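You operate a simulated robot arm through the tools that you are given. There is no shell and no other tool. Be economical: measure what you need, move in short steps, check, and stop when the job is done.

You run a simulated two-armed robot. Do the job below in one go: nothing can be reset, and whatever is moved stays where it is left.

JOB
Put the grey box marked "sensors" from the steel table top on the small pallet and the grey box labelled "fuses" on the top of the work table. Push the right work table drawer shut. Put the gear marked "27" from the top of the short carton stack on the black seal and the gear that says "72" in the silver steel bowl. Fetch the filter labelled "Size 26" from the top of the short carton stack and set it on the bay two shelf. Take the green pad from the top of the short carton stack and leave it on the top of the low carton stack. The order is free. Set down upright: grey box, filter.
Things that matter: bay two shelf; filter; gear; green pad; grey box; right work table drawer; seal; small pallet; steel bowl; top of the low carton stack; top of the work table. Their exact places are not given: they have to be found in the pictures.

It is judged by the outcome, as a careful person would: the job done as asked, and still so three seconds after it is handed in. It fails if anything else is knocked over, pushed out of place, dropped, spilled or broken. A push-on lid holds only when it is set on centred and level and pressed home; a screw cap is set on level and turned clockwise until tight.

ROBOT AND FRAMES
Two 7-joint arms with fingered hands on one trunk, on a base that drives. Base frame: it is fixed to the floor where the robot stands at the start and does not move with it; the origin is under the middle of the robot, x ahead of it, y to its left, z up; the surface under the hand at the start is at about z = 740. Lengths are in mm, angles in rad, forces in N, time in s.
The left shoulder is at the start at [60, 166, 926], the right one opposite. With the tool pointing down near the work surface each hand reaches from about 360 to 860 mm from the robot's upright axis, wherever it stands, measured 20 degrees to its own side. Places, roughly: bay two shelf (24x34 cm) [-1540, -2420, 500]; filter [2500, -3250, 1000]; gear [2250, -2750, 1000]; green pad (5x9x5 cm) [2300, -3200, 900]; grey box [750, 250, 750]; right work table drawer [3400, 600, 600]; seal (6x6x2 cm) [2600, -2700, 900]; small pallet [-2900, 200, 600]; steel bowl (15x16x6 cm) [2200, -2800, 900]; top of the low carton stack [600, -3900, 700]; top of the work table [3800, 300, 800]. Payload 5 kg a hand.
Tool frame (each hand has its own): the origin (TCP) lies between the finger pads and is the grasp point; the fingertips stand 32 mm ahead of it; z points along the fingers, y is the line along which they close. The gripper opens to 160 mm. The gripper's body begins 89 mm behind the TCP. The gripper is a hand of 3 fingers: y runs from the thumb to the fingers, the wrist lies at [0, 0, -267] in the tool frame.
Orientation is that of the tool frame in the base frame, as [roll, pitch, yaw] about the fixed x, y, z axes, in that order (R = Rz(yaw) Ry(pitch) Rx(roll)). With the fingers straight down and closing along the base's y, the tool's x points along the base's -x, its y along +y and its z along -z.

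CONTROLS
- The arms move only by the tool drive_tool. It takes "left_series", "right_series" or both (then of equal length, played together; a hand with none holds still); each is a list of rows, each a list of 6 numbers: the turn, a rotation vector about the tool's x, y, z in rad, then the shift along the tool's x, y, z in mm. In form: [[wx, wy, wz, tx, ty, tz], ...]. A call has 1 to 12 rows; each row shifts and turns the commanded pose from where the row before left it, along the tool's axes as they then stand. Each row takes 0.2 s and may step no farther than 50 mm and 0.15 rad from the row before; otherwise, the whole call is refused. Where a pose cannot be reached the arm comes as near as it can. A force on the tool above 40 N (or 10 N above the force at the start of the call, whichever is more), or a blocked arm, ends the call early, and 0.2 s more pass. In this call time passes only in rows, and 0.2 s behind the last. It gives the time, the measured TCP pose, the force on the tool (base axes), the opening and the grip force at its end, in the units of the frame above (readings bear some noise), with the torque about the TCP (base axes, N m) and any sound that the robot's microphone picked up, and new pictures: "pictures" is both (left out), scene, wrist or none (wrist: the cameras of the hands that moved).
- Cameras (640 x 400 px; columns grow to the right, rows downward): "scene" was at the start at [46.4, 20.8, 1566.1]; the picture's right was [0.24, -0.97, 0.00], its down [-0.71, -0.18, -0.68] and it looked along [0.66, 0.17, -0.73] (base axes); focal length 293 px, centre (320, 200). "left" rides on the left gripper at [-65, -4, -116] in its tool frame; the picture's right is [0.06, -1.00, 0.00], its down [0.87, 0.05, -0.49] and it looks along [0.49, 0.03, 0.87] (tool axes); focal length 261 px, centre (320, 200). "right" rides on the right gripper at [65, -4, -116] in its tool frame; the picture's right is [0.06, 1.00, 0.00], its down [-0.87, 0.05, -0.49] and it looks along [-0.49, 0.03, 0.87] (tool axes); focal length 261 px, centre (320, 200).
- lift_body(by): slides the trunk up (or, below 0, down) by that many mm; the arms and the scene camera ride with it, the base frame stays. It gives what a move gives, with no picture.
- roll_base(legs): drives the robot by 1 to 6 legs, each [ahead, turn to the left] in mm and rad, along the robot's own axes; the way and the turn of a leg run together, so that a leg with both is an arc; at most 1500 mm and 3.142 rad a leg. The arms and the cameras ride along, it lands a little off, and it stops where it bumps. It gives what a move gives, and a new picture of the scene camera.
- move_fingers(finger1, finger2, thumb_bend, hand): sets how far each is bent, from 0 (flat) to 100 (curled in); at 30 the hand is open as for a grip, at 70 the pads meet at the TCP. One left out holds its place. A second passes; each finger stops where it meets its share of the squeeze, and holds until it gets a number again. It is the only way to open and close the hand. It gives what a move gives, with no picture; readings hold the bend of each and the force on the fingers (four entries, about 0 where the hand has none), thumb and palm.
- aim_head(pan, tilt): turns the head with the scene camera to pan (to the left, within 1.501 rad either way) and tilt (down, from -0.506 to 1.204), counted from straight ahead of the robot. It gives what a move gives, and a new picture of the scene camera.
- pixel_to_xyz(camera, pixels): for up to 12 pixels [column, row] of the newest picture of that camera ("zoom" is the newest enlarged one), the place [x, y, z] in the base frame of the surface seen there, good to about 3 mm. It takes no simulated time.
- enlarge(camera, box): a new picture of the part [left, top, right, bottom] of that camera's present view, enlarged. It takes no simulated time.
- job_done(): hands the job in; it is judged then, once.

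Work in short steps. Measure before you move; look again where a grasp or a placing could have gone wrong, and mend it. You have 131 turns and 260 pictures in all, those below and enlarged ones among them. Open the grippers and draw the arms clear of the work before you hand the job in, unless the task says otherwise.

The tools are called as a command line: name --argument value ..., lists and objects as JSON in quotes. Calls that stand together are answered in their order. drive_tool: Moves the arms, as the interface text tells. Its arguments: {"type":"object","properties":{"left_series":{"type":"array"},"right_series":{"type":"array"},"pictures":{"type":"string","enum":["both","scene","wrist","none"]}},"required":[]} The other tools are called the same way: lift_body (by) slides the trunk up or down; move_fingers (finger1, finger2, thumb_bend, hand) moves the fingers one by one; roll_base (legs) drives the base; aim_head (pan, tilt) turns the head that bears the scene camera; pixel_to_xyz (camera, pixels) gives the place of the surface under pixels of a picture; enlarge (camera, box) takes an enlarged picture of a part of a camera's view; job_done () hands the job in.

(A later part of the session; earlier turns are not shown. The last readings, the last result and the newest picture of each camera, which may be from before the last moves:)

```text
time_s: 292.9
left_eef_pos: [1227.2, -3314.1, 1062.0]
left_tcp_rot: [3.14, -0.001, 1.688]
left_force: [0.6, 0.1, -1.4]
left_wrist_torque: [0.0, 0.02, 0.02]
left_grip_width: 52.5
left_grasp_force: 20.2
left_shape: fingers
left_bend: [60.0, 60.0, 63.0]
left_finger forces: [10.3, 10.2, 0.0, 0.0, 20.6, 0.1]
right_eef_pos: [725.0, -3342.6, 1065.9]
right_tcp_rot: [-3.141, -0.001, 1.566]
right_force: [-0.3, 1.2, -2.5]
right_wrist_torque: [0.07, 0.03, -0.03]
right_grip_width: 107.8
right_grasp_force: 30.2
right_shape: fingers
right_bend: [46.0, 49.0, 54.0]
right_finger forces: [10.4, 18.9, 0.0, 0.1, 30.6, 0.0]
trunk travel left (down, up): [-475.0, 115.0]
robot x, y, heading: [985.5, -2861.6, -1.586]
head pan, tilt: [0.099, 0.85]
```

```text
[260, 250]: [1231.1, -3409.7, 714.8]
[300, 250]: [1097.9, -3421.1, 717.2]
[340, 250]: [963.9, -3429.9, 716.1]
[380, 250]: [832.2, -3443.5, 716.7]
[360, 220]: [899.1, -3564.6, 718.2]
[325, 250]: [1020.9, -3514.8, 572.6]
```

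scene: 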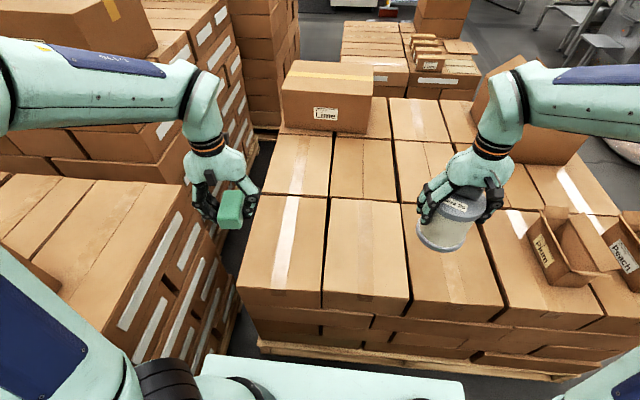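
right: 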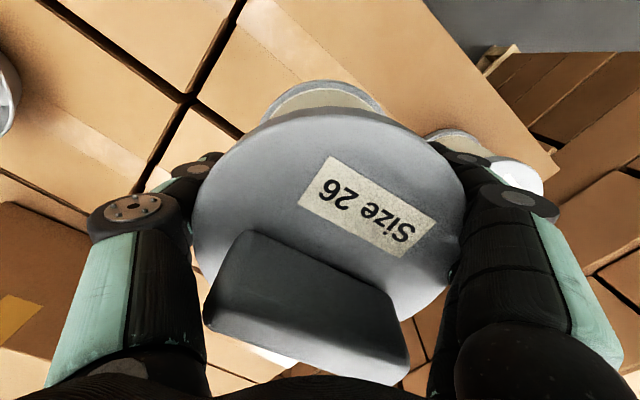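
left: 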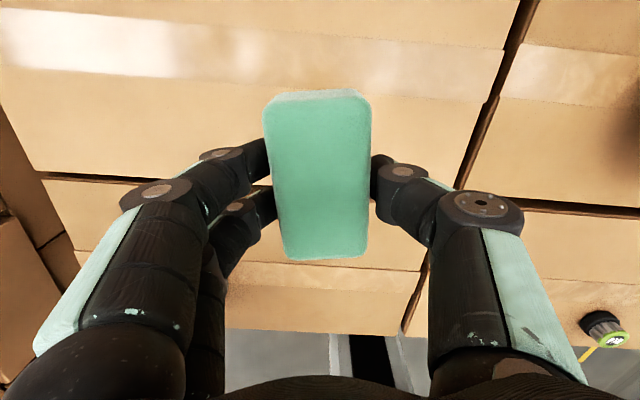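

I bring the pad over (1140,−3430) and lower it to just above the carton.

drive_tool --left_series '[[0, 0, 0, -26, -25, 0], [0, 0, 0, -26, -25, 0], [0, 0, 0, -26, -25, 0], [0, 0, 0, -26, -25, 0], [0, 0, 0, 0, 0, 43], [0, 0, 0, 0, 0, 43], [0, 0, 0, 0, 0, 43], [0, 0, 0, 0, 0, 43], [0, 0, 0, 0, 0, 43], [0, 0, 0, 0, 0, 43], [0, 0, 0, 0, 0, 40]]' --pictures "both"

```text
time_s: 295.3
left_eef_pos: [1142.1, -3429.3, 761.3]
left_tcp_rot: [3.138, -0.001, 1.688]
left_force: [-0.1, -0.5, 0.2]
left_wrist_torque: [-0.02, -0.01, -0.02]
left_grip_width: 52.6
left_grasp_force: 20.1
left_shape: fingers
left_bend: [60.0, 60.0, 63.0]
left_finger forces: [10.3, 10.2, 0.0, 0.0, 20.4, 0.1]
right_eef_pos: [725.4, -3343.6, 1065.5]
right_tcp_rot: [3.141, -0.005, 1.568]
right_force: [-0.5, 0.0, -3.1]
right_wrist_torque: [0.05, 0.01, 0.0]
right_grip_width: 107.6
right_grasp_force: 29.5
right_shape: fingers
right_bend: [46.0, 49.0, 54.0]
right_finger forces: [10.5, 19.0, 0.1, 0.1, 30.5, 0.0]
trunk travel left (down, up): [-475.0, 115.0]
robot x, y, heading: [979.8, -2862.6, -1.581]
head pan, tilt: [0.099, 0.85]
```

scene: 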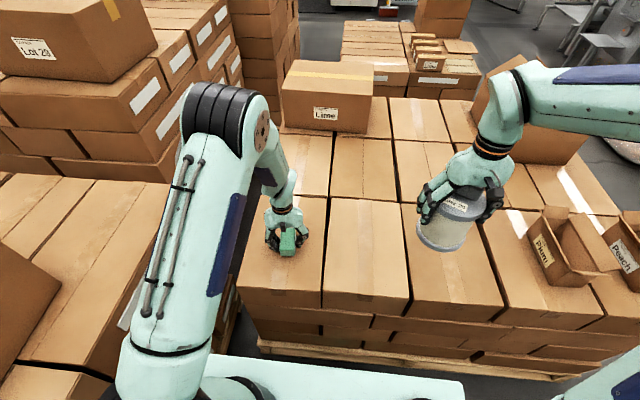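
left: 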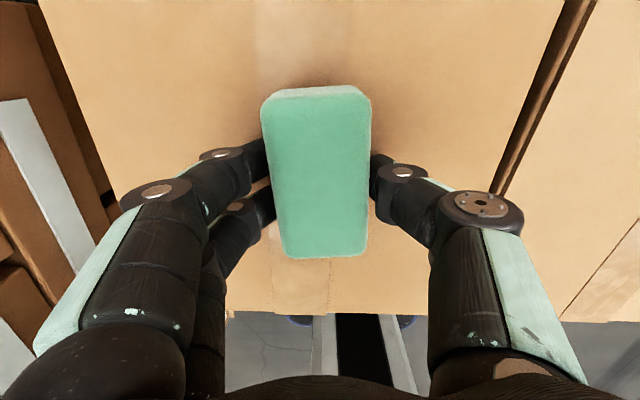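

The pad is ~5 mm above the carton. I lower in small steps to contact, release and lift.

drive_tool --left_series '[[0, 0, 0, 0, 0, 3], [0, 0, 0, 0, 0, 2], [0, 0, 0, 0, 0, 1]]' --pictures "none"

move_fingers --hand "left" --finger1 50 --finger2 50 --thumb_bend 53

drive_tool --left_series '[[0, 0, 0, 0, 0, -20], [0, 0, 0, 0, 0, -45], [0, 0, 0, 0, 0, -45], [0, 0, 0, 0, 0, -45], [0, 0, 0, 0, 0, -45], [0, 0, 0, 0, 0, -45], [0, 0, 0, 0, 0, -45], [0, 0, 0, 25, 24, -20], [0, 0, 0, 25, 24, 0], [0, 0, 0, 25, 24, 0], [0, 0, 0, 25, 24, 0]]' --pictures "scene"

```text
time_s: 296.1
left_eef_pos: [1141.1, -3429.2, 758.5]
left_tcp_rot: [3.141, 0.0, 1.689]
left_force: [4.4, 4.1, 20.9]
left_wrist_torque: [0.21, -0.83, 0.13]
left_grip_width: 52.8
left_grasp_force: 31.9
left_shape: fingers
left_bend: [61.0, 61.0, 63.0]
left_finger forces: [21.2, 21.5, 0.1, 0.1, 21.4, 0.1]
right_eef_pos: [726.7, -3341.9, 1066.9]
right_tcp_rot: [3.141, -0.004, 1.567]
right_force: [-0.2, 0.6, -3.2]
right_wrist_torque: [0.02, 0.01, 0.02]
right_grip_width: 107.6
right_grasp_force: 30.4
right_shape: fingers
right_bend: [46.0, 49.0, 54.0]
right_finger forces: [10.5, 19.0, 0.0, 0.0, 30.6, 0.1]
trunk travel left (down, up): [-475.0, 115.0]
robot x, y, heading: [982.4, -2860.1, -1.586]
head pan, tilt: [0.099, 0.85]
```

```text
time_s: 296.8
left_eef_pos: [1137.4, -3431.0, 760.8]
left_tcp_rot: [-3.14, 0.005, 1.685]
left_force: [-2.4, 3.2, 20.5]
left_wrist_torque: [0.31, -0.18, 0.15]
left_grip_width: 77.0
left_grasp_force: 10.5
left_shape: fingers
left_bend: [51.0, 53.0, 54.0]
left_finger forces: [4.1, 9.6, 0.1, 0.0, 7.6, 0.0]
right_eef_pos: [723.6, -3341.7, 1065.6]
right_tcp_rot: [3.14, -0.003, 1.569]
right_force: [-0.4, 0.5, -3.2]
right_wrist_torque: [0.02, 0.06, -0.01]
right_grip_width: 107.9
right_grasp_force: 29.1
right_shape: fingers
right_bend: [46.0, 49.0, 54.0]
right_finger forces: [10.5, 19.0, 0.0, 0.0, 30.5, 0.0]
trunk travel left (down, up): [-475.0, 115.0]
robot x, y, heading: [982.2, -2861.1, -1.586]
head pan, tilt: [0.099, 0.85]
stopped (left hand): the force on the tool passed its limit at 41 N (the readings are from after the stop); the commanded pose is now the measured one
```

```text
time_s: 299.2
left_eef_pos: [1224.2, -3318.3, 1067.4]
left_tcp_rot: [-3.139, 0.003, 1.686]
left_force: [0.0, -0.5, -0.2]
left_wrist_torque: [0.0, 0.04, 0.0]
left_grip_width: 80.6
left_grasp_force: 0.1
left_shape: fingers
left_bend: [50.0, 50.0, 53.0]
left_finger forces: [0.0, 0.0, 0.0, 0.0, 0.0, 0.0]
right_eef_pos: [726.0, -3342.1, 1067.2]
right_tcp_rot: [3.141, -0.002, 1.566]
right_force: [-0.3, -0.6, -2.5]
right_wrist_torque: [0.02, 0.03, -0.01]
right_grip_width: 107.8
right_grasp_force: 29.6
right_shape: fingers
right_bend: [46.0, 49.0, 54.0]
right_finger forces: [10.6, 18.9, 0.1, 0.0, 30.6, 0.1]
trunk travel left (down, up): [-475.0, 115.0]
robot x, y, heading: [987.2, -2856.3, -1.585]
head pan, tilt: [0.099, 0.85]
```

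scene: 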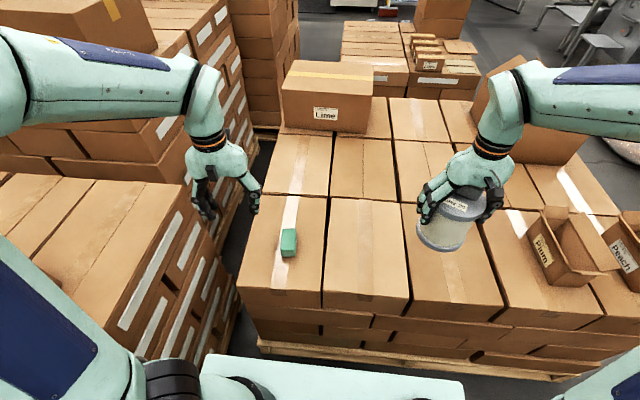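

The pad rests on the low stack. Now to bay two: back off, turn to face −x and drive toward the shelf.

roll_base --legs '[[-270, 0], [0, -1.556], [1500, 0], [200, 0]]'

aim_head --pan -0.2 --tilt 0.7

```text
time_s: 313.2
left_eef_pos: [-1172.9, -2840.1, 1067.5]
left_tcp_rot: [3.141, 0.001, 0.132]
left_force: [-0.4, 0.1, 0.3]
left_wrist_torque: [0.05, -0.04, 0.02]
left_grip_width: 80.6
left_grasp_force: 0.0
left_shape: fingers
left_bend: [50.0, 50.0, 53.0]
left_finger forces: [0.0, 0.0, 0.0, 0.1, 0.1, 0.0]
right_eef_pos: [-1204.1, -2341.9, 1065.4]
right_tcp_rot: [-3.141, -0.004, 0.012]
right_force: [-0.2, -0.1, -3.1]
right_wrist_torque: [0.03, -0.08, 0.0]
right_grip_width: 107.1
right_grasp_force: 29.7
right_shape: fingers
right_bend: [46.0, 49.0, 55.0]
right_finger forces: [10.2, 18.7, 0.0, 0.1, 30.0, 0.0]
trunk travel left (down, up): [-475.0, 115.0]
robot x, y, heading: [-716.3, -2594.3, -3.143]
head pan, tilt: [0.099, 0.85]
```

scene: 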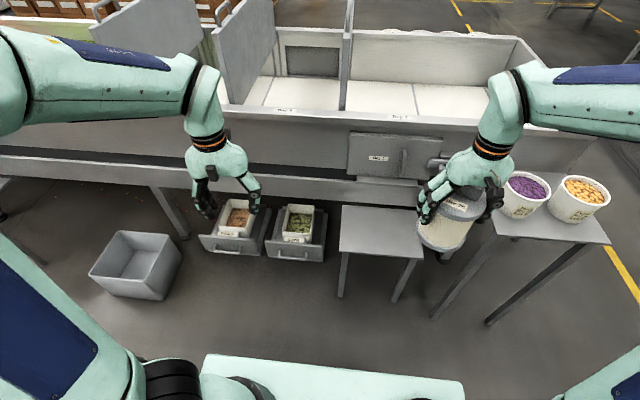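

```text
time_s: 314.0
left_eef_pos: [-1171.7, -2838.5, 1067.8]
left_tcp_rot: [-3.141, 0.002, 0.132]
left_force: [1.2, 0.0, -0.5]
left_wrist_torque: [0.03, 0.03, 0.01]
left_grip_width: 80.7
left_grasp_force: 0.2
left_shape: fingers
left_bend: [50.0, 50.0, 53.0]
left_finger forces: [0.1, 0.0, 0.0, 0.0, 0.0, 0.0]
right_eef_pos: [-1203.2, -2342.1, 1065.2]
right_tcp_rot: [3.142, -0.005, 0.013]
right_force: [-0.6, 0.6, -2.9]
right_wrist_torque: [-0.02, -0.02, -0.01]
right_grip_width: 107.2
right_grasp_force: 29.5
right_shape: fingers
right_bend: [46.0, 49.0, 55.0]
right_finger forces: [10.0, 18.8, 0.0, 0.0, 30.0, 0.1]
trunk travel left (down, up): [-475.0, 115.0]
robot x, y, heading: [-713.5, -2588.6, -3.137]
head pan, tilt: [-0.201, 0.7]
```

scene: 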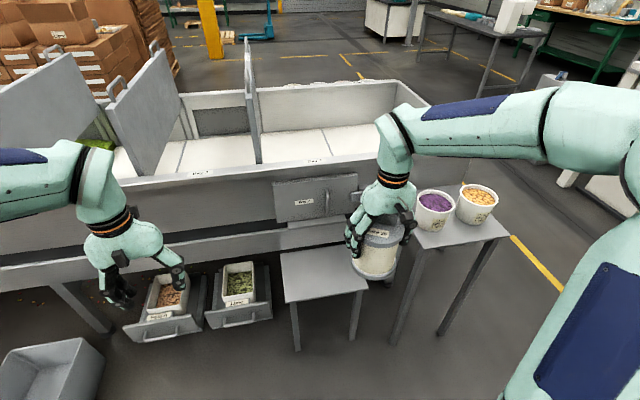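

I zoom to verify the bay labels and measure the shelf.

enlarge --camera "scene" --box '[180, 140, 380, 310]'

pixel_to_xyz --camera "scene" --pixels '[[283, 256], [290, 300], [366, 287], [330, 275], [300, 265], [345, 250], [320, 222], [282, 183], [350, 245], [405, 248]]'

```text
2.35 times, centred on (280, 225) of scene
```

zoom: 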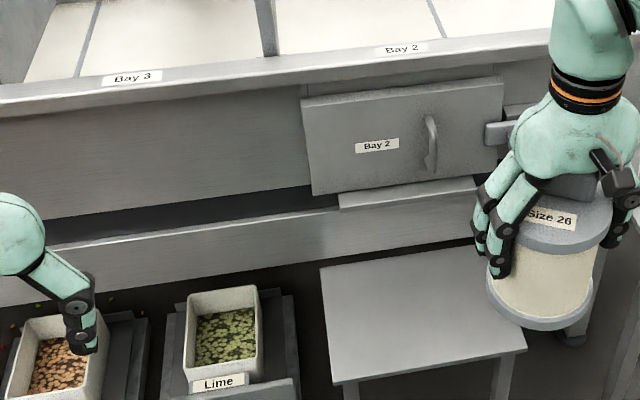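

```text
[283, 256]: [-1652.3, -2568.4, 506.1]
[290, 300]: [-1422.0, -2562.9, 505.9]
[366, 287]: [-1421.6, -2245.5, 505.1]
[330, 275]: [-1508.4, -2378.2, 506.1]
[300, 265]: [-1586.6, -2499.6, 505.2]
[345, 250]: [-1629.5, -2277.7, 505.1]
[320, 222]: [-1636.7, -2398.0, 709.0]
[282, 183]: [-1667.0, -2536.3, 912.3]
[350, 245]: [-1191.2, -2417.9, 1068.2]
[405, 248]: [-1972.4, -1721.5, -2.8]
```

Bay 2 is confirmed; shelf x −1652…−1420, y −2568…−2242, z 506. I drive 190 mm closer and lower the trunk 150.

roll_base --legs '[[190, 0]]'

lift_body --by -150

```text
time_s: 315.6
left_eef_pos: [-1361.8, -2840.2, 1067.8]
left_tcp_rot: [3.141, 0.003, 0.131]
left_force: [0.6, -1.0, -0.5]
left_wrist_torque: [0.01, -0.04, 0.03]
left_grip_width: 80.5
left_grasp_force: 0.1
left_shape: fingers
left_bend: [50.0, 50.0, 53.0]
left_finger forces: [0.1, 0.1, 0.1, 0.0, 0.0, 0.1]
right_eef_pos: [-1393.6, -2341.7, 1064.1]
right_tcp_rot: [3.141, -0.006, 0.012]
right_force: [-0.9, 0.5, -3.7]
right_wrist_torque: [0.01, -0.07, -0.01]
right_grip_width: 107.2
right_grasp_force: 29.6
right_shape: fingers
right_bend: [46.0, 49.0, 55.0]
right_finger forces: [10.0, 18.8, 0.0, 0.0, 30.1, 0.0]
trunk travel left (down, up): [-475.0, 115.0]
robot x, y, heading: [-907.3, -2590.6, -3.14]
head pan, tilt: [-0.201, 0.7]
```

scene: 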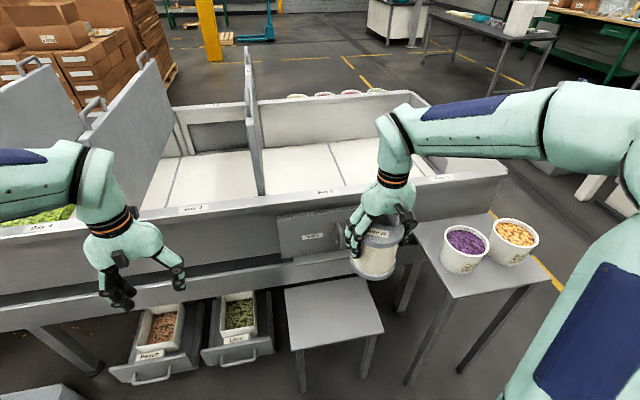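

```text
time_s: 317.3
left_eef_pos: [-1360.0, -2840.2, 917.8]
left_tcp_rot: [3.142, 0.003, 0.131]
left_force: [0.0, 0.2, 0.2]
left_wrist_torque: [0.0, 0.01, 0.03]
left_grip_width: 80.7
left_grasp_force: 0.1
left_shape: fingers
left_bend: [50.0, 50.0, 53.0]
left_finger forces: [0.1, 0.0, 0.0, 0.0, 0.1, 0.0]
right_eef_pos: [-1392.0, -2341.9, 915.6]
right_tcp_rot: [3.142, -0.004, 0.012]
right_force: [0.0, 1.0, -2.4]
right_wrist_torque: [0.01, -0.01, -0.01]
right_grip_width: 106.9
right_grasp_force: 29.9
right_shape: fingers
right_bend: [46.0, 49.0, 55.0]
right_finger forces: [10.1, 18.7, 0.1, 0.1, 30.0, 0.0]
trunk travel left (down, up): [-325.0, 265.0]
robot x, y, heading: [-902.9, -2588.0, -3.14]
head pan, tilt: [-0.201, 0.7]
```

I bring the filter over (−1490,−2415) and lower it to ~35 mm above the shelf.

drive_tool --right_series '[[0, 0, 0, -33, 24.5, 0], [0, 0, 0, -33, 24.5, 0], [0, 0, 0, -32, 24, 0], [0, 0, 0, 0, 0, 45], [0, 0, 0, 0, 0, 45], [0, 0, 0, 0, 0, 45], [0, 0, 0, 0, 0, 45], [0, 0, 0, 0, 0, 45], [0, 0, 0, 0, 0, 45]]' --pictures "both"

enlarge --camera "scene" --box '[240, 180, 440, 330]'

```text
time_s: 319.3
left_eef_pos: [-1361.6, -2840.2, 917.6]
left_tcp_rot: [3.141, 0.001, 0.13]
left_force: [-0.3, 0.1, 1.5]
left_wrist_torque: [0.01, 0.02, -0.01]
left_grip_width: 80.6
left_grasp_force: 0.0
left_shape: fingers
left_bend: [50.0, 50.0, 53.0]
left_finger forces: [0.0, 0.0, 0.0, 0.0, 0.0, 0.0]
right_eef_pos: [-1487.3, -2417.0, 644.6]
right_tcp_rot: [-3.141, -0.006, 0.012]
right_force: [0.5, 0.3, -3.1]
right_wrist_torque: [0.03, -0.04, 0.01]
right_grip_width: 107.1
right_grasp_force: 29.4
right_shape: fingers
right_bend: [46.0, 49.0, 55.0]
right_finger forces: [10.1, 18.7, 0.0, 0.0, 29.7, 0.1]
trunk travel left (down, up): [-325.0, 265.0]
robot x, y, heading: [-901.2, -2594.0, -3.138]
head pan, tilt: [-0.201, 0.7]
```

scene: 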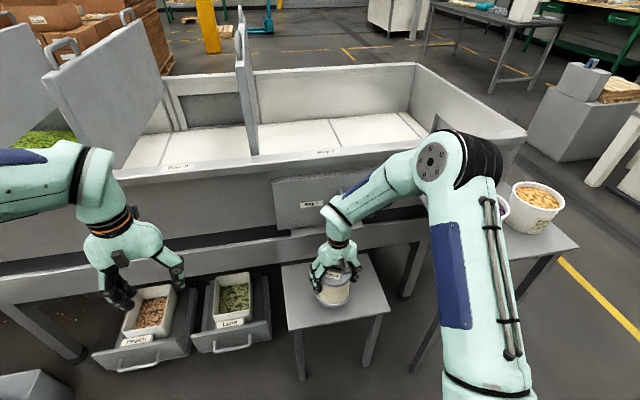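
right: 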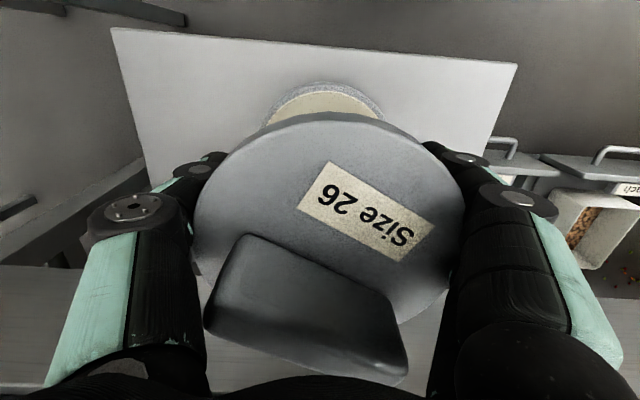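

```text
2.67 times, centred on (340, 255) of scene
```

zoom: 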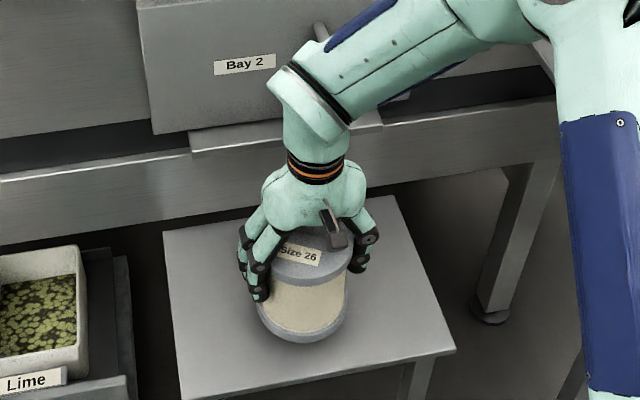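

The filter hovers over the middle of the bay 2 shelf. I lower to contact.

drive_tool --right_series '[[0, 0, 0, 0, 0, 20], [0, 0, 0, 0, 0, 9], [0, 0, 0, 0, 0, 2], [0, 0, 0, 0, 0, 2]]' --pictures "none"

```text
time_s: 320.3
left_eef_pos: [-1361.5, -2841.0, 918.0]
left_tcp_rot: [-3.14, 0.002, 0.133]
left_force: [-0.3, -0.2, -0.2]
left_wrist_torque: [-0.01, 0.0, 0.03]
left_grip_width: 80.6
left_grasp_force: 0.0
left_shape: fingers
left_bend: [50.0, 50.0, 53.0]
left_finger forces: [0.0, 0.0, 0.1, 0.0, 0.0, 0.0]
right_eef_pos: [-1487.8, -2415.6, 612.2]
right_tcp_rot: [-3.141, -0.005, 0.012]
right_force: [-0.9, 0.4, -2.6]
right_wrist_torque: [0.01, 0.02, 0.05]
right_grip_width: 106.9
right_grasp_force: 28.5
right_shape: fingers
right_bend: [46.0, 49.0, 55.0]
right_finger forces: [10.1, 18.7, 0.0, 0.0, 29.8, 0.0]
trunk travel left (down, up): [-325.0, 265.0]
robot x, y, heading: [-910.4, -2593.2, -3.137]
head pan, tilt: [-0.201, 0.7]
```

drive_tool --right_series '[[0, 0, 0, 0, 0, 1.5], [0, 0, 0, 0, 0, 1]]' --pictures "wrist"

```text
time_s: 320.9
left_eef_pos: [-1361.4, -2839.9, 917.4]
left_tcp_rot: [-3.142, 0.001, 0.129]
left_force: [0.1, 0.1, 0.2]
left_wrist_torque: [-0.01, 0.01, 0.01]
left_grip_width: 80.8
left_grasp_force: 0.0
left_shape: fingers
left_bend: [50.0, 50.0, 53.0]
left_finger forces: [0.0, 0.0, 0.0, 0.0, 0.1, 0.0]
right_eef_pos: [-1487.9, -2416.5, 610.5]
right_tcp_rot: [-3.14, -0.006, 0.012]
right_force: [0.7, -0.2, -2.4]
right_wrist_torque: [-0.02, -0.02, 0.02]
right_grip_width: 107.1
right_grasp_force: 29.0
right_shape: fingers
right_bend: [46.0, 49.0, 55.0]
right_finger forces: [10.0, 18.7, 0.0, 0.1, 29.7, 0.0]
trunk travel left (down, up): [-325.0, 265.0]
robot x, y, heading: [-904.8, -2591.8, -3.141]
head pan, tilt: [-0.201, 0.7]
```

right: 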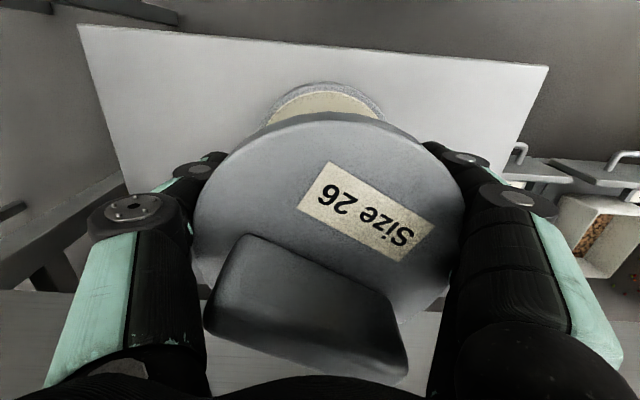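

Not in contact yet (force unchanged); another 3 mm in small steps.

drive_tool --right_series '[[0, 0, 0, 0, 0, 1], [0, 0, 0, 0, 0, 1], [0, 0, 0, 0, 0, 1]]' --pictures "none"

```text
time_s: 321.7
left_eef_pos: [-1361.0, -2839.5, 918.9]
left_tcp_rot: [3.142, 0.004, 0.131]
left_force: [0.0, 0.3, -0.1]
left_wrist_torque: [0.01, -0.01, -0.02]
left_grip_width: 80.8
left_grasp_force: 0.0
left_shape: fingers
left_bend: [50.0, 50.0, 53.0]
left_finger forces: [0.1, 0.0, 0.0, 0.0, 0.0, 0.0]
right_eef_pos: [-1488.4, -2414.2, 608.4]
right_tcp_rot: [-3.142, -0.001, 0.013]
right_force: [3.2, 2.2, 18.1]
right_wrist_torque: [-0.61, -0.01, 0.08]
right_grip_width: 107.1
right_grasp_force: 29.5
right_shape: fingers
right_bend: [46.0, 50.0, 55.0]
right_finger forces: [11.3, 16.9, 0.0, 0.0, 31.1, 0.0]
trunk travel left (down, up): [-325.0, 265.0]
robot x, y, heading: [-907.4, -2590.1, -3.136]
head pan, tilt: [-0.201, 0.7]
```

Firm contact at 18 N. I ease up 1.5 mm and open the hand.

drive_tool --right_series '[[0, 0, 0, 0, 0, -1.5]]' --pictures "none"

move_fingers --hand "right" --finger1 30 --finger2 30 --thumb_bend 36

drive_tool --right_series '[[0, 0, 0, 0, 0, -20], [0, 0, 0, 0, 0, -45], [0, 0, 0, 0, 0, -45], [0, 0, 0, 0, 0, -45], [0, 0, 0, 0, 0, -45]]' --pictures "both"

```text
time_s: 322.1
left_eef_pos: [-1360.8, -2841.1, 917.9]
left_tcp_rot: [-3.14, 0.003, 0.131]
left_force: [0.2, -0.6, 0.1]
left_wrist_torque: [-0.02, 0.01, 0.02]
left_grip_width: 80.6
left_grasp_force: 0.1
left_shape: fingers
left_bend: [50.0, 50.0, 53.0]
left_finger forces: [0.0, 0.1, 0.0, 0.1, 0.0, 0.0]
right_eef_pos: [-1486.8, -2414.7, 609.3]
right_tcp_rot: [3.141, -0.003, 0.01]
right_force: [0.5, 1.3, 12.8]
right_wrist_torque: [-0.47, 0.0, -0.01]
right_grip_width: 107.5
right_grasp_force: 29.9
right_shape: fingers
right_bend: [46.0, 50.0, 55.0]
right_finger forces: [11.3, 17.3, 0.1, 0.0, 30.7, 0.0]
trunk travel left (down, up): [-325.0, 265.0]
robot x, y, heading: [-908.7, -2592.5, -3.139]
head pan, tilt: [-0.201, 0.7]
```

```text
time_s: 323.1
left_eef_pos: [-1361.1, -2840.7, 916.3]
left_tcp_rot: [3.14, 0.002, 0.131]
left_force: [-0.4, -0.5, -0.2]
left_wrist_torque: [-0.01, -0.01, 0.01]
left_grip_width: 80.7
left_grasp_force: 0.1
left_shape: fingers
left_bend: [50.0, 50.0, 53.0]
left_finger forces: [0.0, 0.0, 0.1, 0.1, 0.0, 0.1]
right_eef_pos: [-1487.8, -2414.6, 606.8]
right_tcp_rot: [3.141, -0.004, 0.012]
right_force: [0.7, 0.3, 0.2]
right_wrist_torque: [-0.01, -0.03, -0.01]
right_grip_width: 155.3
right_grasp_force: 0.1
right_shape: fingers
right_bend: [30.0, 30.0, 36.0]
right_finger forces: [0.1, 0.1, 0.1, 0.1, 0.2, 0.0]
trunk travel left (down, up): [-325.0, 265.0]
robot x, y, heading: [-910.1, -2591.3, -3.134]
head pan, tilt: [-0.201, 0.7]
```

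```text
time_s: 324.3
left_eef_pos: [-1360.4, -2839.8, 917.9]
left_tcp_rot: [-3.139, 0.003, 0.131]
left_force: [-0.7, -0.5, -0.1]
left_wrist_torque: [-0.02, -0.01, 0.02]
left_grip_width: 80.4
left_grasp_force: 0.0
left_shape: fingers
left_bend: [50.0, 50.0, 53.0]
left_finger forces: [0.0, 0.0, 0.1, 0.1, 0.0, 0.0]
right_eef_pos: [-1489.0, -2416.8, 808.8]
right_tcp_rot: [-3.141, -0.004, 0.01]
right_force: [0.4, -0.1, -0.3]
right_wrist_torque: [-0.02, 0.04, -0.03]
right_grip_width: 156.0
right_grasp_force: 0.1
right_shape: fingers
right_bend: [30.0, 30.0, 36.0]
right_finger forces: [0.0, 0.0, 0.0, 0.0, 0.0, 0.0]
trunk travel left (down, up): [-325.0, 265.0]
robot x, y, heading: [-907.8, -2590.3, -3.143]
head pan, tilt: [-0.201, 0.7]
```

scene: 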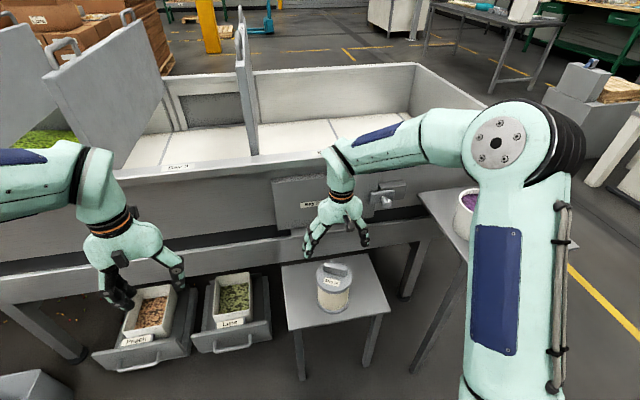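
right: 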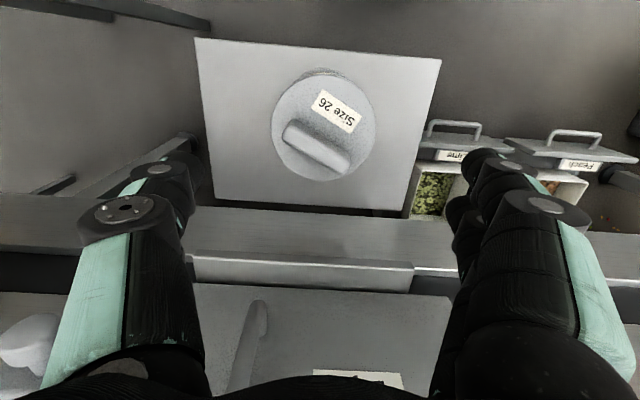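

The filter stands upright on the bay 2 shelf. I retract the arm, raise the trunk, and drive back toward the steel table for SENSORS.

drive_tool --right_series '[[0, 0, 0, 0, 0, -45], [0, 0, 0, 0, 0, -45], [0, 0, 0, 33, -24, -10], [0, 0, 0, 33, -24, 0], [0, 0, 0, 33, -24, 0]]' --pictures "none"

lift_body --by 150

roll_base --legs '[[-250, 0], [0, -1.571], [1500, 0], [300, 0], [0, -1.571], [1500, 0]]'

```text
time_s: 325.5
left_eef_pos: [-1360.0, -2839.5, 917.7]
left_tcp_rot: [3.141, 0.002, 0.132]
left_force: [0.3, -0.1, 0.3]
left_wrist_torque: [0.05, 0.02, -0.01]
left_grip_width: 80.5
left_grasp_force: 0.1
left_shape: fingers
left_bend: [50.0, 50.0, 53.0]
left_finger forces: [0.0, 0.1, 0.0, 0.0, 0.1, 0.0]
right_eef_pos: [-1390.8, -2343.2, 908.8]
right_tcp_rot: [-3.14, -0.003, 0.012]
right_force: [0.2, 0.6, 0.8]
right_wrist_torque: [0.02, 0.01, 0.03]
right_grip_width: 156.1
right_grasp_force: 0.0
right_shape: fingers
right_bend: [30.0, 30.0, 36.0]
right_finger forces: [0.1, 0.1, 0.0, 0.0, 0.0, 0.0]
trunk travel left (down, up): [-325.0, 265.0]
robot x, y, heading: [-904.5, -2593.6, -3.145]
head pan, tilt: [-0.201, 0.7]
```

```text
time_s: 327.3
left_eef_pos: [-1360.5, -2838.9, 1067.3]
left_tcp_rot: [-3.141, 0.002, 0.131]
left_force: [-0.1, -0.1, 0.2]
left_wrist_torque: [0.01, 0.03, 0.01]
left_grip_width: 80.4
left_grasp_force: 0.1
left_shape: fingers
left_bend: [50.0, 50.0, 53.0]
left_finger forces: [0.0, 0.0, 0.0, 0.1, 0.0, 0.1]
right_eef_pos: [-1389.5, -2342.2, 1058.6]
right_tcp_rot: [-3.141, -0.005, 0.013]
right_force: [1.1, 0.1, 0.0]
right_wrist_torque: [0.04, -0.01, -0.03]
right_grip_width: 156.2
right_grasp_force: 0.1
right_shape: fingers
right_bend: [30.0, 30.0, 36.0]
right_finger forces: [0.0, 0.0, 0.1, 0.0, 0.0, 0.0]
trunk travel left (down, up): [-475.0, 115.0]
robot x, y, heading: [-904.1, -2593.2, -3.14]
head pan, tilt: [-0.201, 0.7]
```

```text
time_s: 352.7
left_eef_pos: [1293.7, -549.4, 1067.5]
left_tcp_rot: [3.141, 0.0, -3.022]
left_force: [0.1, 0.1, 0.1]
left_wrist_torque: [0.0, 0.03, -0.03]
left_grip_width: 80.3
left_grasp_force: 0.2
left_shape: fingers
left_bend: [50.0, 50.0, 53.0]
left_finger forces: [0.0, 0.1, 0.0, 0.1, 0.0, 0.1]
right_eef_pos: [1318.7, -1049.0, 1058.7]
right_tcp_rot: [-3.141, -0.006, -3.14]
right_force: [0.1, -0.4, 0.3]
right_wrist_torque: [0.01, 0.01, -0.02]
right_grip_width: 156.1
right_grasp_force: 0.1
right_shape: fingers
right_bend: [30.0, 30.0, 36.0]
right_finger forces: [0.0, 0.0, 0.0, 0.1, 0.0, 0.1]
trunk travel left (down, up): [-475.0, 115.0]
robot x, y, heading: [835.1, -796.1, -0.008]
head pan, tilt: [-0.201, 0.7]
```

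scene: 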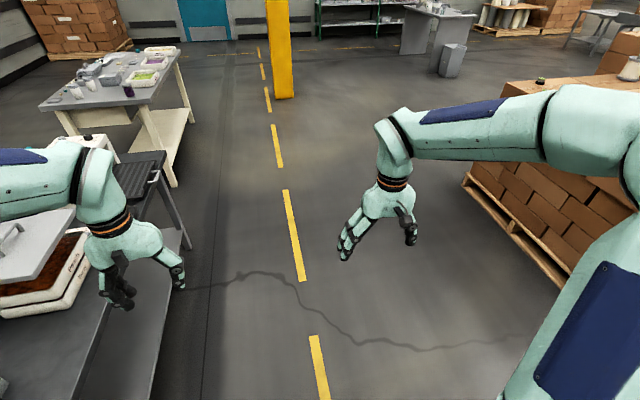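

I go on 300 mm, turn to face the table (+y) and close in to y≈−660.

roll_base --legs '[[300, 0], [0, 1.579], [130, 0]]'

aim_head --pan -0.1 --tilt 0.8

```text
time_s: 359.6
left_eef_pos: [887.6, -212.4, 1065.6]
left_tcp_rot: [3.141, -0.001, -1.439]
left_force: [0.4, 0.5, -0.2]
left_wrist_torque: [-0.04, -0.02, 0.01]
left_grip_width: 81.0
left_grasp_force: 0.1
left_shape: fingers
left_bend: [50.0, 50.0, 53.0]
left_finger forces: [0.1, 0.0, 0.0, 0.1, 0.0, 0.0]
right_eef_pos: [1385.2, -182.3, 1058.0]
right_tcp_rot: [-3.141, -0.006, -1.557]
right_force: [-0.2, -0.2, -0.4]
right_wrist_torque: [-0.07, 0.02, 0.02]
right_grip_width: 156.0
right_grasp_force: 0.0
right_shape: fingers
right_bend: [30.0, 30.0, 36.0]
right_finger forces: [0.0, 0.0, 0.1, 0.0, 0.1, 0.0]
trunk travel left (down, up): [-475.0, 115.0]
robot x, y, heading: [1137.1, -673.0, 1.573]
head pan, tilt: [-0.201, 0.7]
```

scene: 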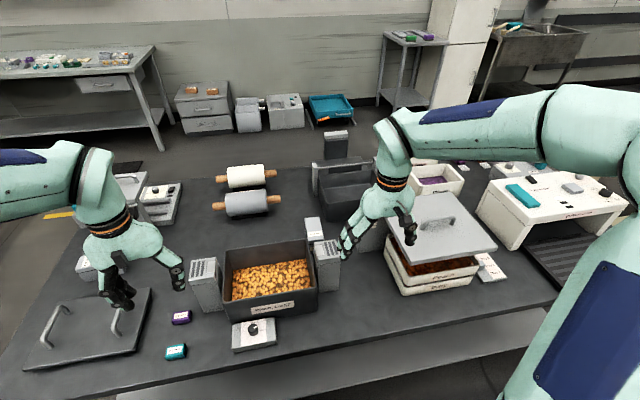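

```text
time_s: 360.3
left_eef_pos: [887.8, -213.8, 1067.8]
left_tcp_rot: [-3.14, 0.002, -1.437]
left_force: [-0.3, 0.5, -0.5]
left_wrist_torque: [0.02, -0.01, 0.01]
left_grip_width: 80.1
left_grasp_force: 0.0
left_shape: fingers
left_bend: [50.0, 50.0, 53.0]
left_finger forces: [0.1, 0.0, 0.1, 0.1, 0.1, 0.0]
right_eef_pos: [1385.2, -183.8, 1059.1]
right_tcp_rot: [-3.141, -0.007, -1.557]
right_force: [0.3, 0.2, 0.4]
right_wrist_torque: [-0.03, -0.01, -0.02]
right_grip_width: 156.0
right_grasp_force: 0.1
right_shape: fingers
right_bend: [30.0, 30.0, 36.0]
right_finger forces: [0.0, 0.0, 0.0, 0.0, 0.0, 0.1]
trunk travel left (down, up): [-475.0, 115.0]
robot x, y, heading: [1137.4, -669.3, 1.574]
head pan, tilt: [-0.099, 0.799]
```

scene: 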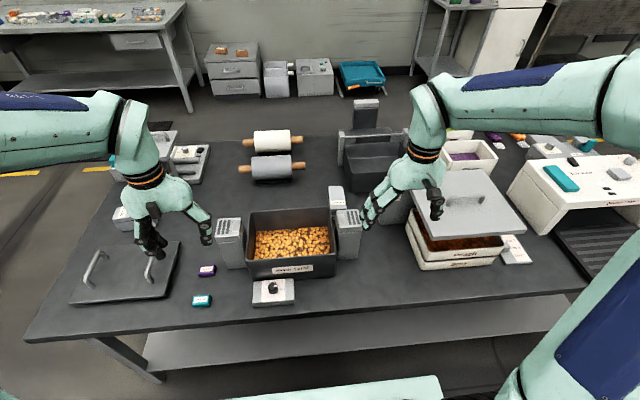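

The SENSORS box is partly visible at (337,197) behind a tower. I measure the box and its neighbours.

enlarge --camera "scene" --box '[290, 160, 410, 270]'

pixel_to_xyz --camera "scene" --pixels '[[336, 190], [332, 188], [342, 188], [346, 213], [340, 250], [347, 260], [290, 211], [375, 150], [395, 215], [470, 195], [375, 95]]'

```text
3.64 times, centred on (350, 215) of scene
```

zoom: 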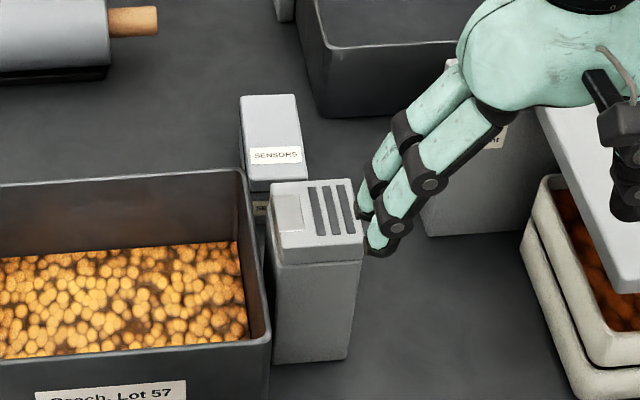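

```text
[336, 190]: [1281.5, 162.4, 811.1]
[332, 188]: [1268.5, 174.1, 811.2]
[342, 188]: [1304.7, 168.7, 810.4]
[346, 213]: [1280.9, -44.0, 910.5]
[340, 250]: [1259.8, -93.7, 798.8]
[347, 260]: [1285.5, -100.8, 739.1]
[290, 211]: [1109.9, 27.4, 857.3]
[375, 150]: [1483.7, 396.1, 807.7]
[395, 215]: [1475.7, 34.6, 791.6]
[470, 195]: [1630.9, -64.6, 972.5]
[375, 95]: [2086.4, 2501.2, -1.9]
```

pixel_to_xyz --camera "zoom" --pixels '[[246, 101], [292, 99], [250, 160], [300, 160], [255, 178], [304, 178], [243, 178], [265, 340], [275, 190], [350, 185], [362, 250], [225, 172]]'

```text
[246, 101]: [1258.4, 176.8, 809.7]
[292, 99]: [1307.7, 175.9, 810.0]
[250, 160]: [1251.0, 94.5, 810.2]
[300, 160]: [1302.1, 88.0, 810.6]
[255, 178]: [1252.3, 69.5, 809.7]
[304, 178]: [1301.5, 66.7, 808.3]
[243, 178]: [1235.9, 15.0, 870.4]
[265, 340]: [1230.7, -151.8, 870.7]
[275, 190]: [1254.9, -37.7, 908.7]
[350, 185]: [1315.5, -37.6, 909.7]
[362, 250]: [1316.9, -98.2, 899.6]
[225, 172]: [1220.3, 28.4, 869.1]
```

SENSORS centre ≈ (1279,122), long axis nearly along y; tower top is 911. I move the right hand over the box, keeping TCP near z 1000.

drive_tool --right_series '[[0, 0, 0.07, 0, 35.3, 0], [0, 0, 0, 0, 35.3, 0], [0, 0, 0, 0, 35.3, 0], [0, 0, 0, 0, 0, 30], [0, 0, 0, 0, 0, 28], [0, 0, 0, -43.5, 2.4, 0], [0, 0, 0, -43.5, 2.4, 0], [0, 0, 0, -43.5, 2.4, 0], [0, 0, 0, -43.5, 2.4, 0], [0, 0, 0, -43.5, 2.4, 0], [0, 0, 0, -43.5, 2.4, 0], [0, 0, 0, -43.5, 2.4, 0]]' --pictures "both"

```text
time_s: 363.1
left_eef_pos: [887.5, -213.0, 1067.8]
left_tcp_rot: [-3.141, 0.001, -1.438]
left_force: [-0.1, -0.3, 0.0]
left_wrist_torque: [-0.01, -0.04, 0.03]
left_grip_width: 80.4
left_grasp_force: 0.0
left_shape: fingers
left_bend: [50.0, 50.0, 53.0]
left_finger forces: [0.0, 0.0, 0.0, 0.0, 0.0, 0.0]
right_eef_pos: [1271.2, 83.3, 940.1]
right_tcp_rot: [-3.103, -0.18, -1.583]
right_force: [0.3, -0.3, -0.4]
right_wrist_torque: [0.03, -0.01, -0.04]
right_grip_width: 156.4
right_grasp_force: 0.1
right_shape: fingers
right_bend: [30.0, 30.0, 36.0]
right_finger forces: [0.0, 0.1, 0.0, 0.1, 0.0, 0.1]
trunk travel left (down, up): [-475.0, 115.0]
robot x, y, heading: [1138.6, -667.2, 1.579]
head pan, tilt: [-0.099, 0.799]
stopped in row 12 (right hand): the arm was blocked; the commanded pose is now the measured one
```

scene: 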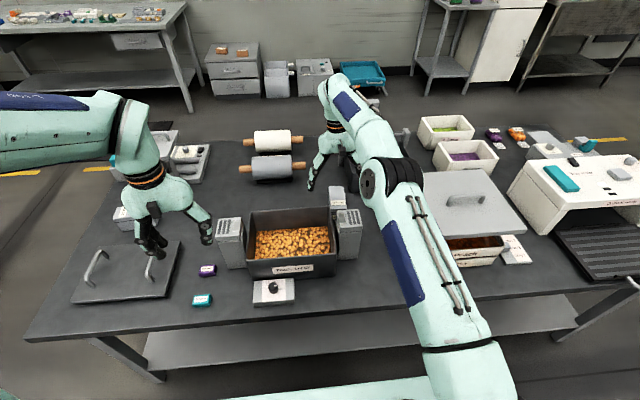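
right: 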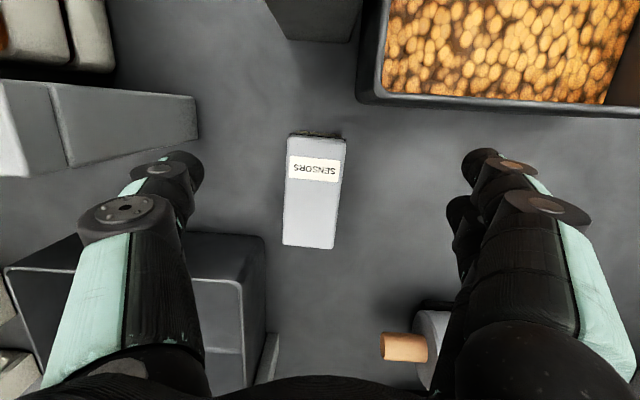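

The arm reached its limit at that height (tool tilted, no contact force). I raise the trunk 110 mm, then straighten the tool.

lift_body --by 110

drive_tool --right_series '[[-0.018, -0.09, 0, 20, 0, 0], [-0.018, -0.093, 0, 20, 0, 0]]' --pictures "both"

```text
time_s: 364.5
left_eef_pos: [887.5, -213.7, 1178.1]
left_tcp_rot: [-3.14, 0.004, -1.437]
left_force: [-0.2, -0.2, -0.8]
left_wrist_torque: [-0.02, 0.02, -0.04]
left_grip_width: 80.7
left_grasp_force: 0.1
left_shape: fingers
left_bend: [50.0, 50.0, 53.0]
left_finger forces: [0.0, 0.0, 0.1, 0.0, 0.0, 0.0]
right_eef_pos: [1270.5, 84.9, 1049.4]
right_tcp_rot: [-3.103, -0.18, -1.583]
right_force: [0.4, 0.8, -0.2]
right_wrist_torque: [-0.02, -0.02, 0.02]
right_grip_width: 156.2
right_grasp_force: 0.0
right_shape: fingers
right_bend: [30.0, 30.0, 36.0]
right_finger forces: [0.1, 0.0, 0.0, 0.1, 0.0, 0.1]
trunk travel left (down, up): [-585.0, 5.0]
robot x, y, heading: [1136.0, -666.8, 1.574]
head pan, tilt: [-0.099, 0.799]
```

```text
time_s: 365.1
left_eef_pos: [888.4, -213.4, 1177.8]
left_tcp_rot: [3.141, 0.003, -1.438]
left_force: [0.5, -1.1, 0.7]
left_wrist_torque: [0.04, 0.03, 0.0]
left_grip_width: 80.5
left_grasp_force: 0.0
left_shape: fingers
left_bend: [50.0, 50.0, 53.0]
left_finger forces: [0.0, 0.0, 0.1, 0.1, 0.0, 0.0]
right_eef_pos: [1271.1, 46.5, 1056.3]
right_tcp_rot: [3.141, 0.011, -1.584]
right_force: [-0.9, -6.5, -7.6]
right_wrist_torque: [0.6, -0.22, 0.02]
right_grip_width: 156.0
right_grasp_force: 0.0
right_shape: fingers
right_bend: [30.0, 30.0, 36.0]
right_finger forces: [0.0, 0.0, 0.0, 0.0, 0.0, 0.0]
trunk travel left (down, up): [-585.0, 5.0]
robot x, y, heading: [1137.0, -664.3, 1.574]
head pan, tilt: [-0.099, 0.799]
```

scene: 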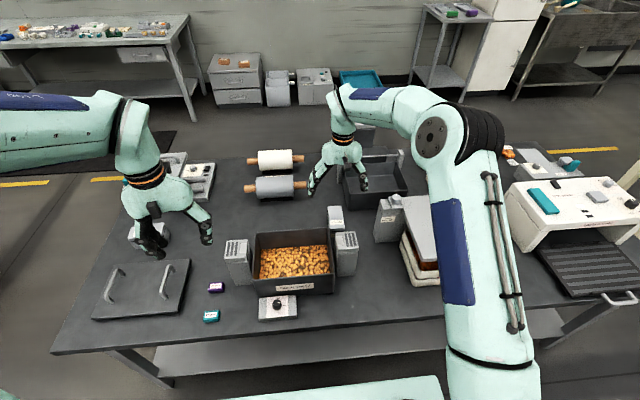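
right: 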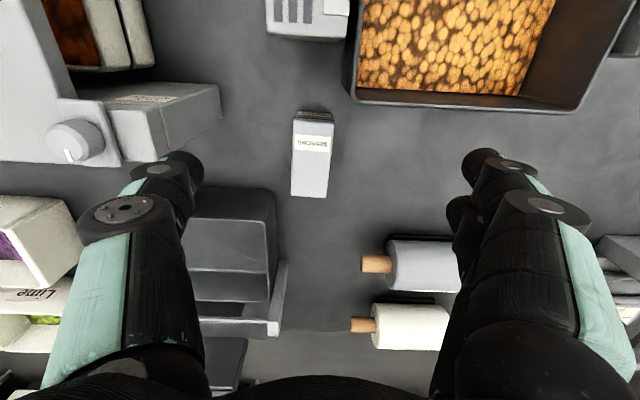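

Straight again. I move forward while descending, toward (1279,122).

drive_tool --right_series '[[0, 0, 0, 0, 0, 40], [0, 0, 0, -25, -3, 30], [0, 0, 0, -25, -3, 30], [0, 0, 0, -25, -3, 20]]' --pictures "wrist"

```text
time_s: 366.1
left_eef_pos: [888.2, -212.5, 1177.9]
left_tcp_rot: [-3.141, 0.002, -1.438]
left_force: [0.1, 0.5, -0.8]
left_wrist_torque: [-0.04, -0.02, 0.0]
left_grip_width: 80.6
left_grasp_force: 0.2
left_shape: fingers
left_bend: [50.0, 50.0, 53.0]
left_finger forces: [0.0, 0.0, 0.0, 0.0, 0.0, 0.0]
right_eef_pos: [1280.6, 120.8, 934.1]
right_tcp_rot: [-3.14, 0.004, -1.58]
right_force: [0.4, 0.1, -0.6]
right_wrist_torque: [0.01, 0.03, 0.01]
right_grip_width: 156.6
right_grasp_force: 0.0
right_shape: fingers
right_bend: [30.0, 30.0, 36.0]
right_finger forces: [0.0, 0.0, 0.1, 0.0, 0.0, 0.1]
trunk travel left (down, up): [-585.0, 5.0]
robot x, y, heading: [1131.4, -668.5, 1.571]
head pan, tilt: [-0.099, 0.799]
```

right: 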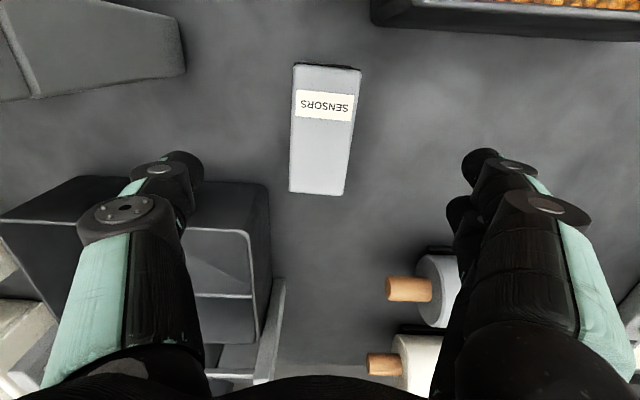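

Close to a bin corner at (262,188) and a roller at (400,288). I measure and narrow the hand opening.

pixel_to_xyz --camera "right" --pixels '[[262, 188], [255, 240], [296, 70], [358, 72], [292, 188], [342, 190], [390, 285], [318, 130]]'

move_fingers --hand "right" --finger1 45 --finger2 45 --thumb_bend 46

```text
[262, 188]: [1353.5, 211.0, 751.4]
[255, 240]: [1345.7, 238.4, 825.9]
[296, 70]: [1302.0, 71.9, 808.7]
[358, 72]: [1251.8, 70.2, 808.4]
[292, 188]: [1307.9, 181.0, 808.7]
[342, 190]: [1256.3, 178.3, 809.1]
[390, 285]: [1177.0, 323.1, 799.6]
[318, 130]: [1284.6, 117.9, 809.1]
```

```text
time_s: 367.1
left_eef_pos: [887.7, -214.0, 1178.2]
left_tcp_rot: [-3.14, 0.002, -1.437]
left_force: [0.1, -0.8, 0.2]
left_wrist_torque: [-0.01, 0.01, 0.01]
left_grip_width: 80.5
left_grasp_force: 0.1
left_shape: fingers
left_bend: [50.0, 50.0, 53.0]
left_finger forces: [0.0, 0.0, 0.0, 0.1, 0.0, 0.1]
right_eef_pos: [1280.7, 119.6, 935.3]
right_tcp_rot: [-3.14, 0.004, -1.581]
right_force: [-0.1, 0.6, -0.1]
right_wrist_torque: [-0.01, 0.0, 0.03]
right_grip_width: 106.3
right_grasp_force: 0.0
right_shape: fingers
right_bend: [45.0, 45.0, 46.0]
right_finger forces: [0.0, 0.0, 0.0, 0.1, 0.1, 0.1]
trunk travel left (down, up): [-585.0, 5.0]
robot x, y, heading: [1137.8, -667.5, 1.576]
head pan, tilt: [-0.099, 0.799]
```

Box centre (1279.5,125). I trim position and yaw, then descend to z 781.

drive_tool --right_series '[[0, 0, 0.045, -5, 1, 30], [0, 0, 0, 0, 0, 42], [0, 0, 0, 0, 0, 42], [0, 0, 0, 0, 0, 39]]' --pictures "wrist"

move_fingers --hand "right" --finger1 70 --finger2 70 --thumb_bend 70

```text
time_s: 368.1
left_eef_pos: [889.3, -212.7, 1178.5]
left_tcp_rot: [3.141, 0.003, -1.438]
left_force: [0.5, -0.9, 0.9]
left_wrist_torque: [0.01, 0.01, 0.0]
left_grip_width: 80.9
left_grasp_force: 0.1
left_shape: fingers
left_bend: [50.0, 50.0, 53.0]
left_finger forces: [0.0, 0.0, 0.1, 0.1, 0.0, 0.1]
right_eef_pos: [1281.3, 126.7, 781.6]
right_tcp_rot: [-3.14, 0.005, -1.628]
right_force: [-0.6, 0.5, 0.3]
right_wrist_torque: [-0.04, 0.01, 0.0]
right_grip_width: 106.3
right_grasp_force: 0.1
right_shape: fingers
right_bend: [45.0, 45.0, 46.0]
right_finger forces: [0.1, 0.0, 0.0, 0.0, 0.0, 0.1]
trunk travel left (down, up): [-585.0, 5.0]
robot x, y, heading: [1133.3, -674.4, 1.571]
head pan, tilt: [-0.099, 0.799]
```

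right: 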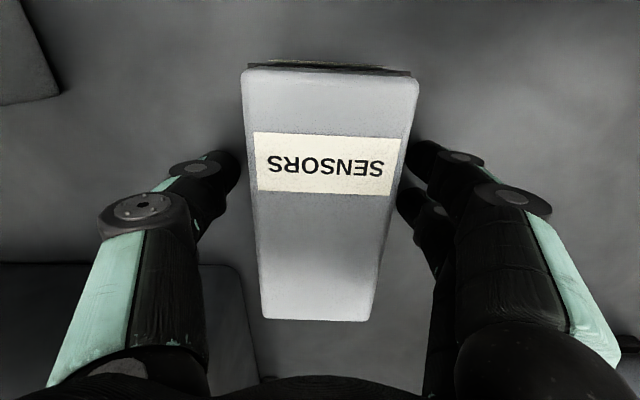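

```text
time_s: 369.1
left_eef_pos: [887.4, -212.8, 1177.0]
left_tcp_rot: [3.141, 0.002, -1.437]
left_force: [0.4, 0.2, 0.0]
left_wrist_torque: [-0.01, 0.03, 0.0]
left_grip_width: 80.5
left_grasp_force: 0.1
left_shape: fingers
left_bend: [50.0, 50.0, 53.0]
left_finger forces: [0.0, 0.0, 0.0, 0.0, 0.1, 0.0]
right_eef_pos: [1280.9, 125.7, 781.7]
right_tcp_rot: [-3.14, 0.004, -1.627]
right_force: [0.3, 0.3, -0.3]
right_wrist_torque: [0.01, 0.0, -0.04]
right_grip_width: 60.5
right_grasp_force: 23.5
right_shape: fingers
right_bend: [57.0, 57.0, 62.0]
right_finger forces: [11.7, 11.6, 0.0, 0.0, 23.2, 0.0]
trunk travel left (down, up): [-585.0, 5.0]
robot x, y, heading: [1138.4, -666.5, 1.572]
head pan, tilt: [-0.099, 0.799]
```

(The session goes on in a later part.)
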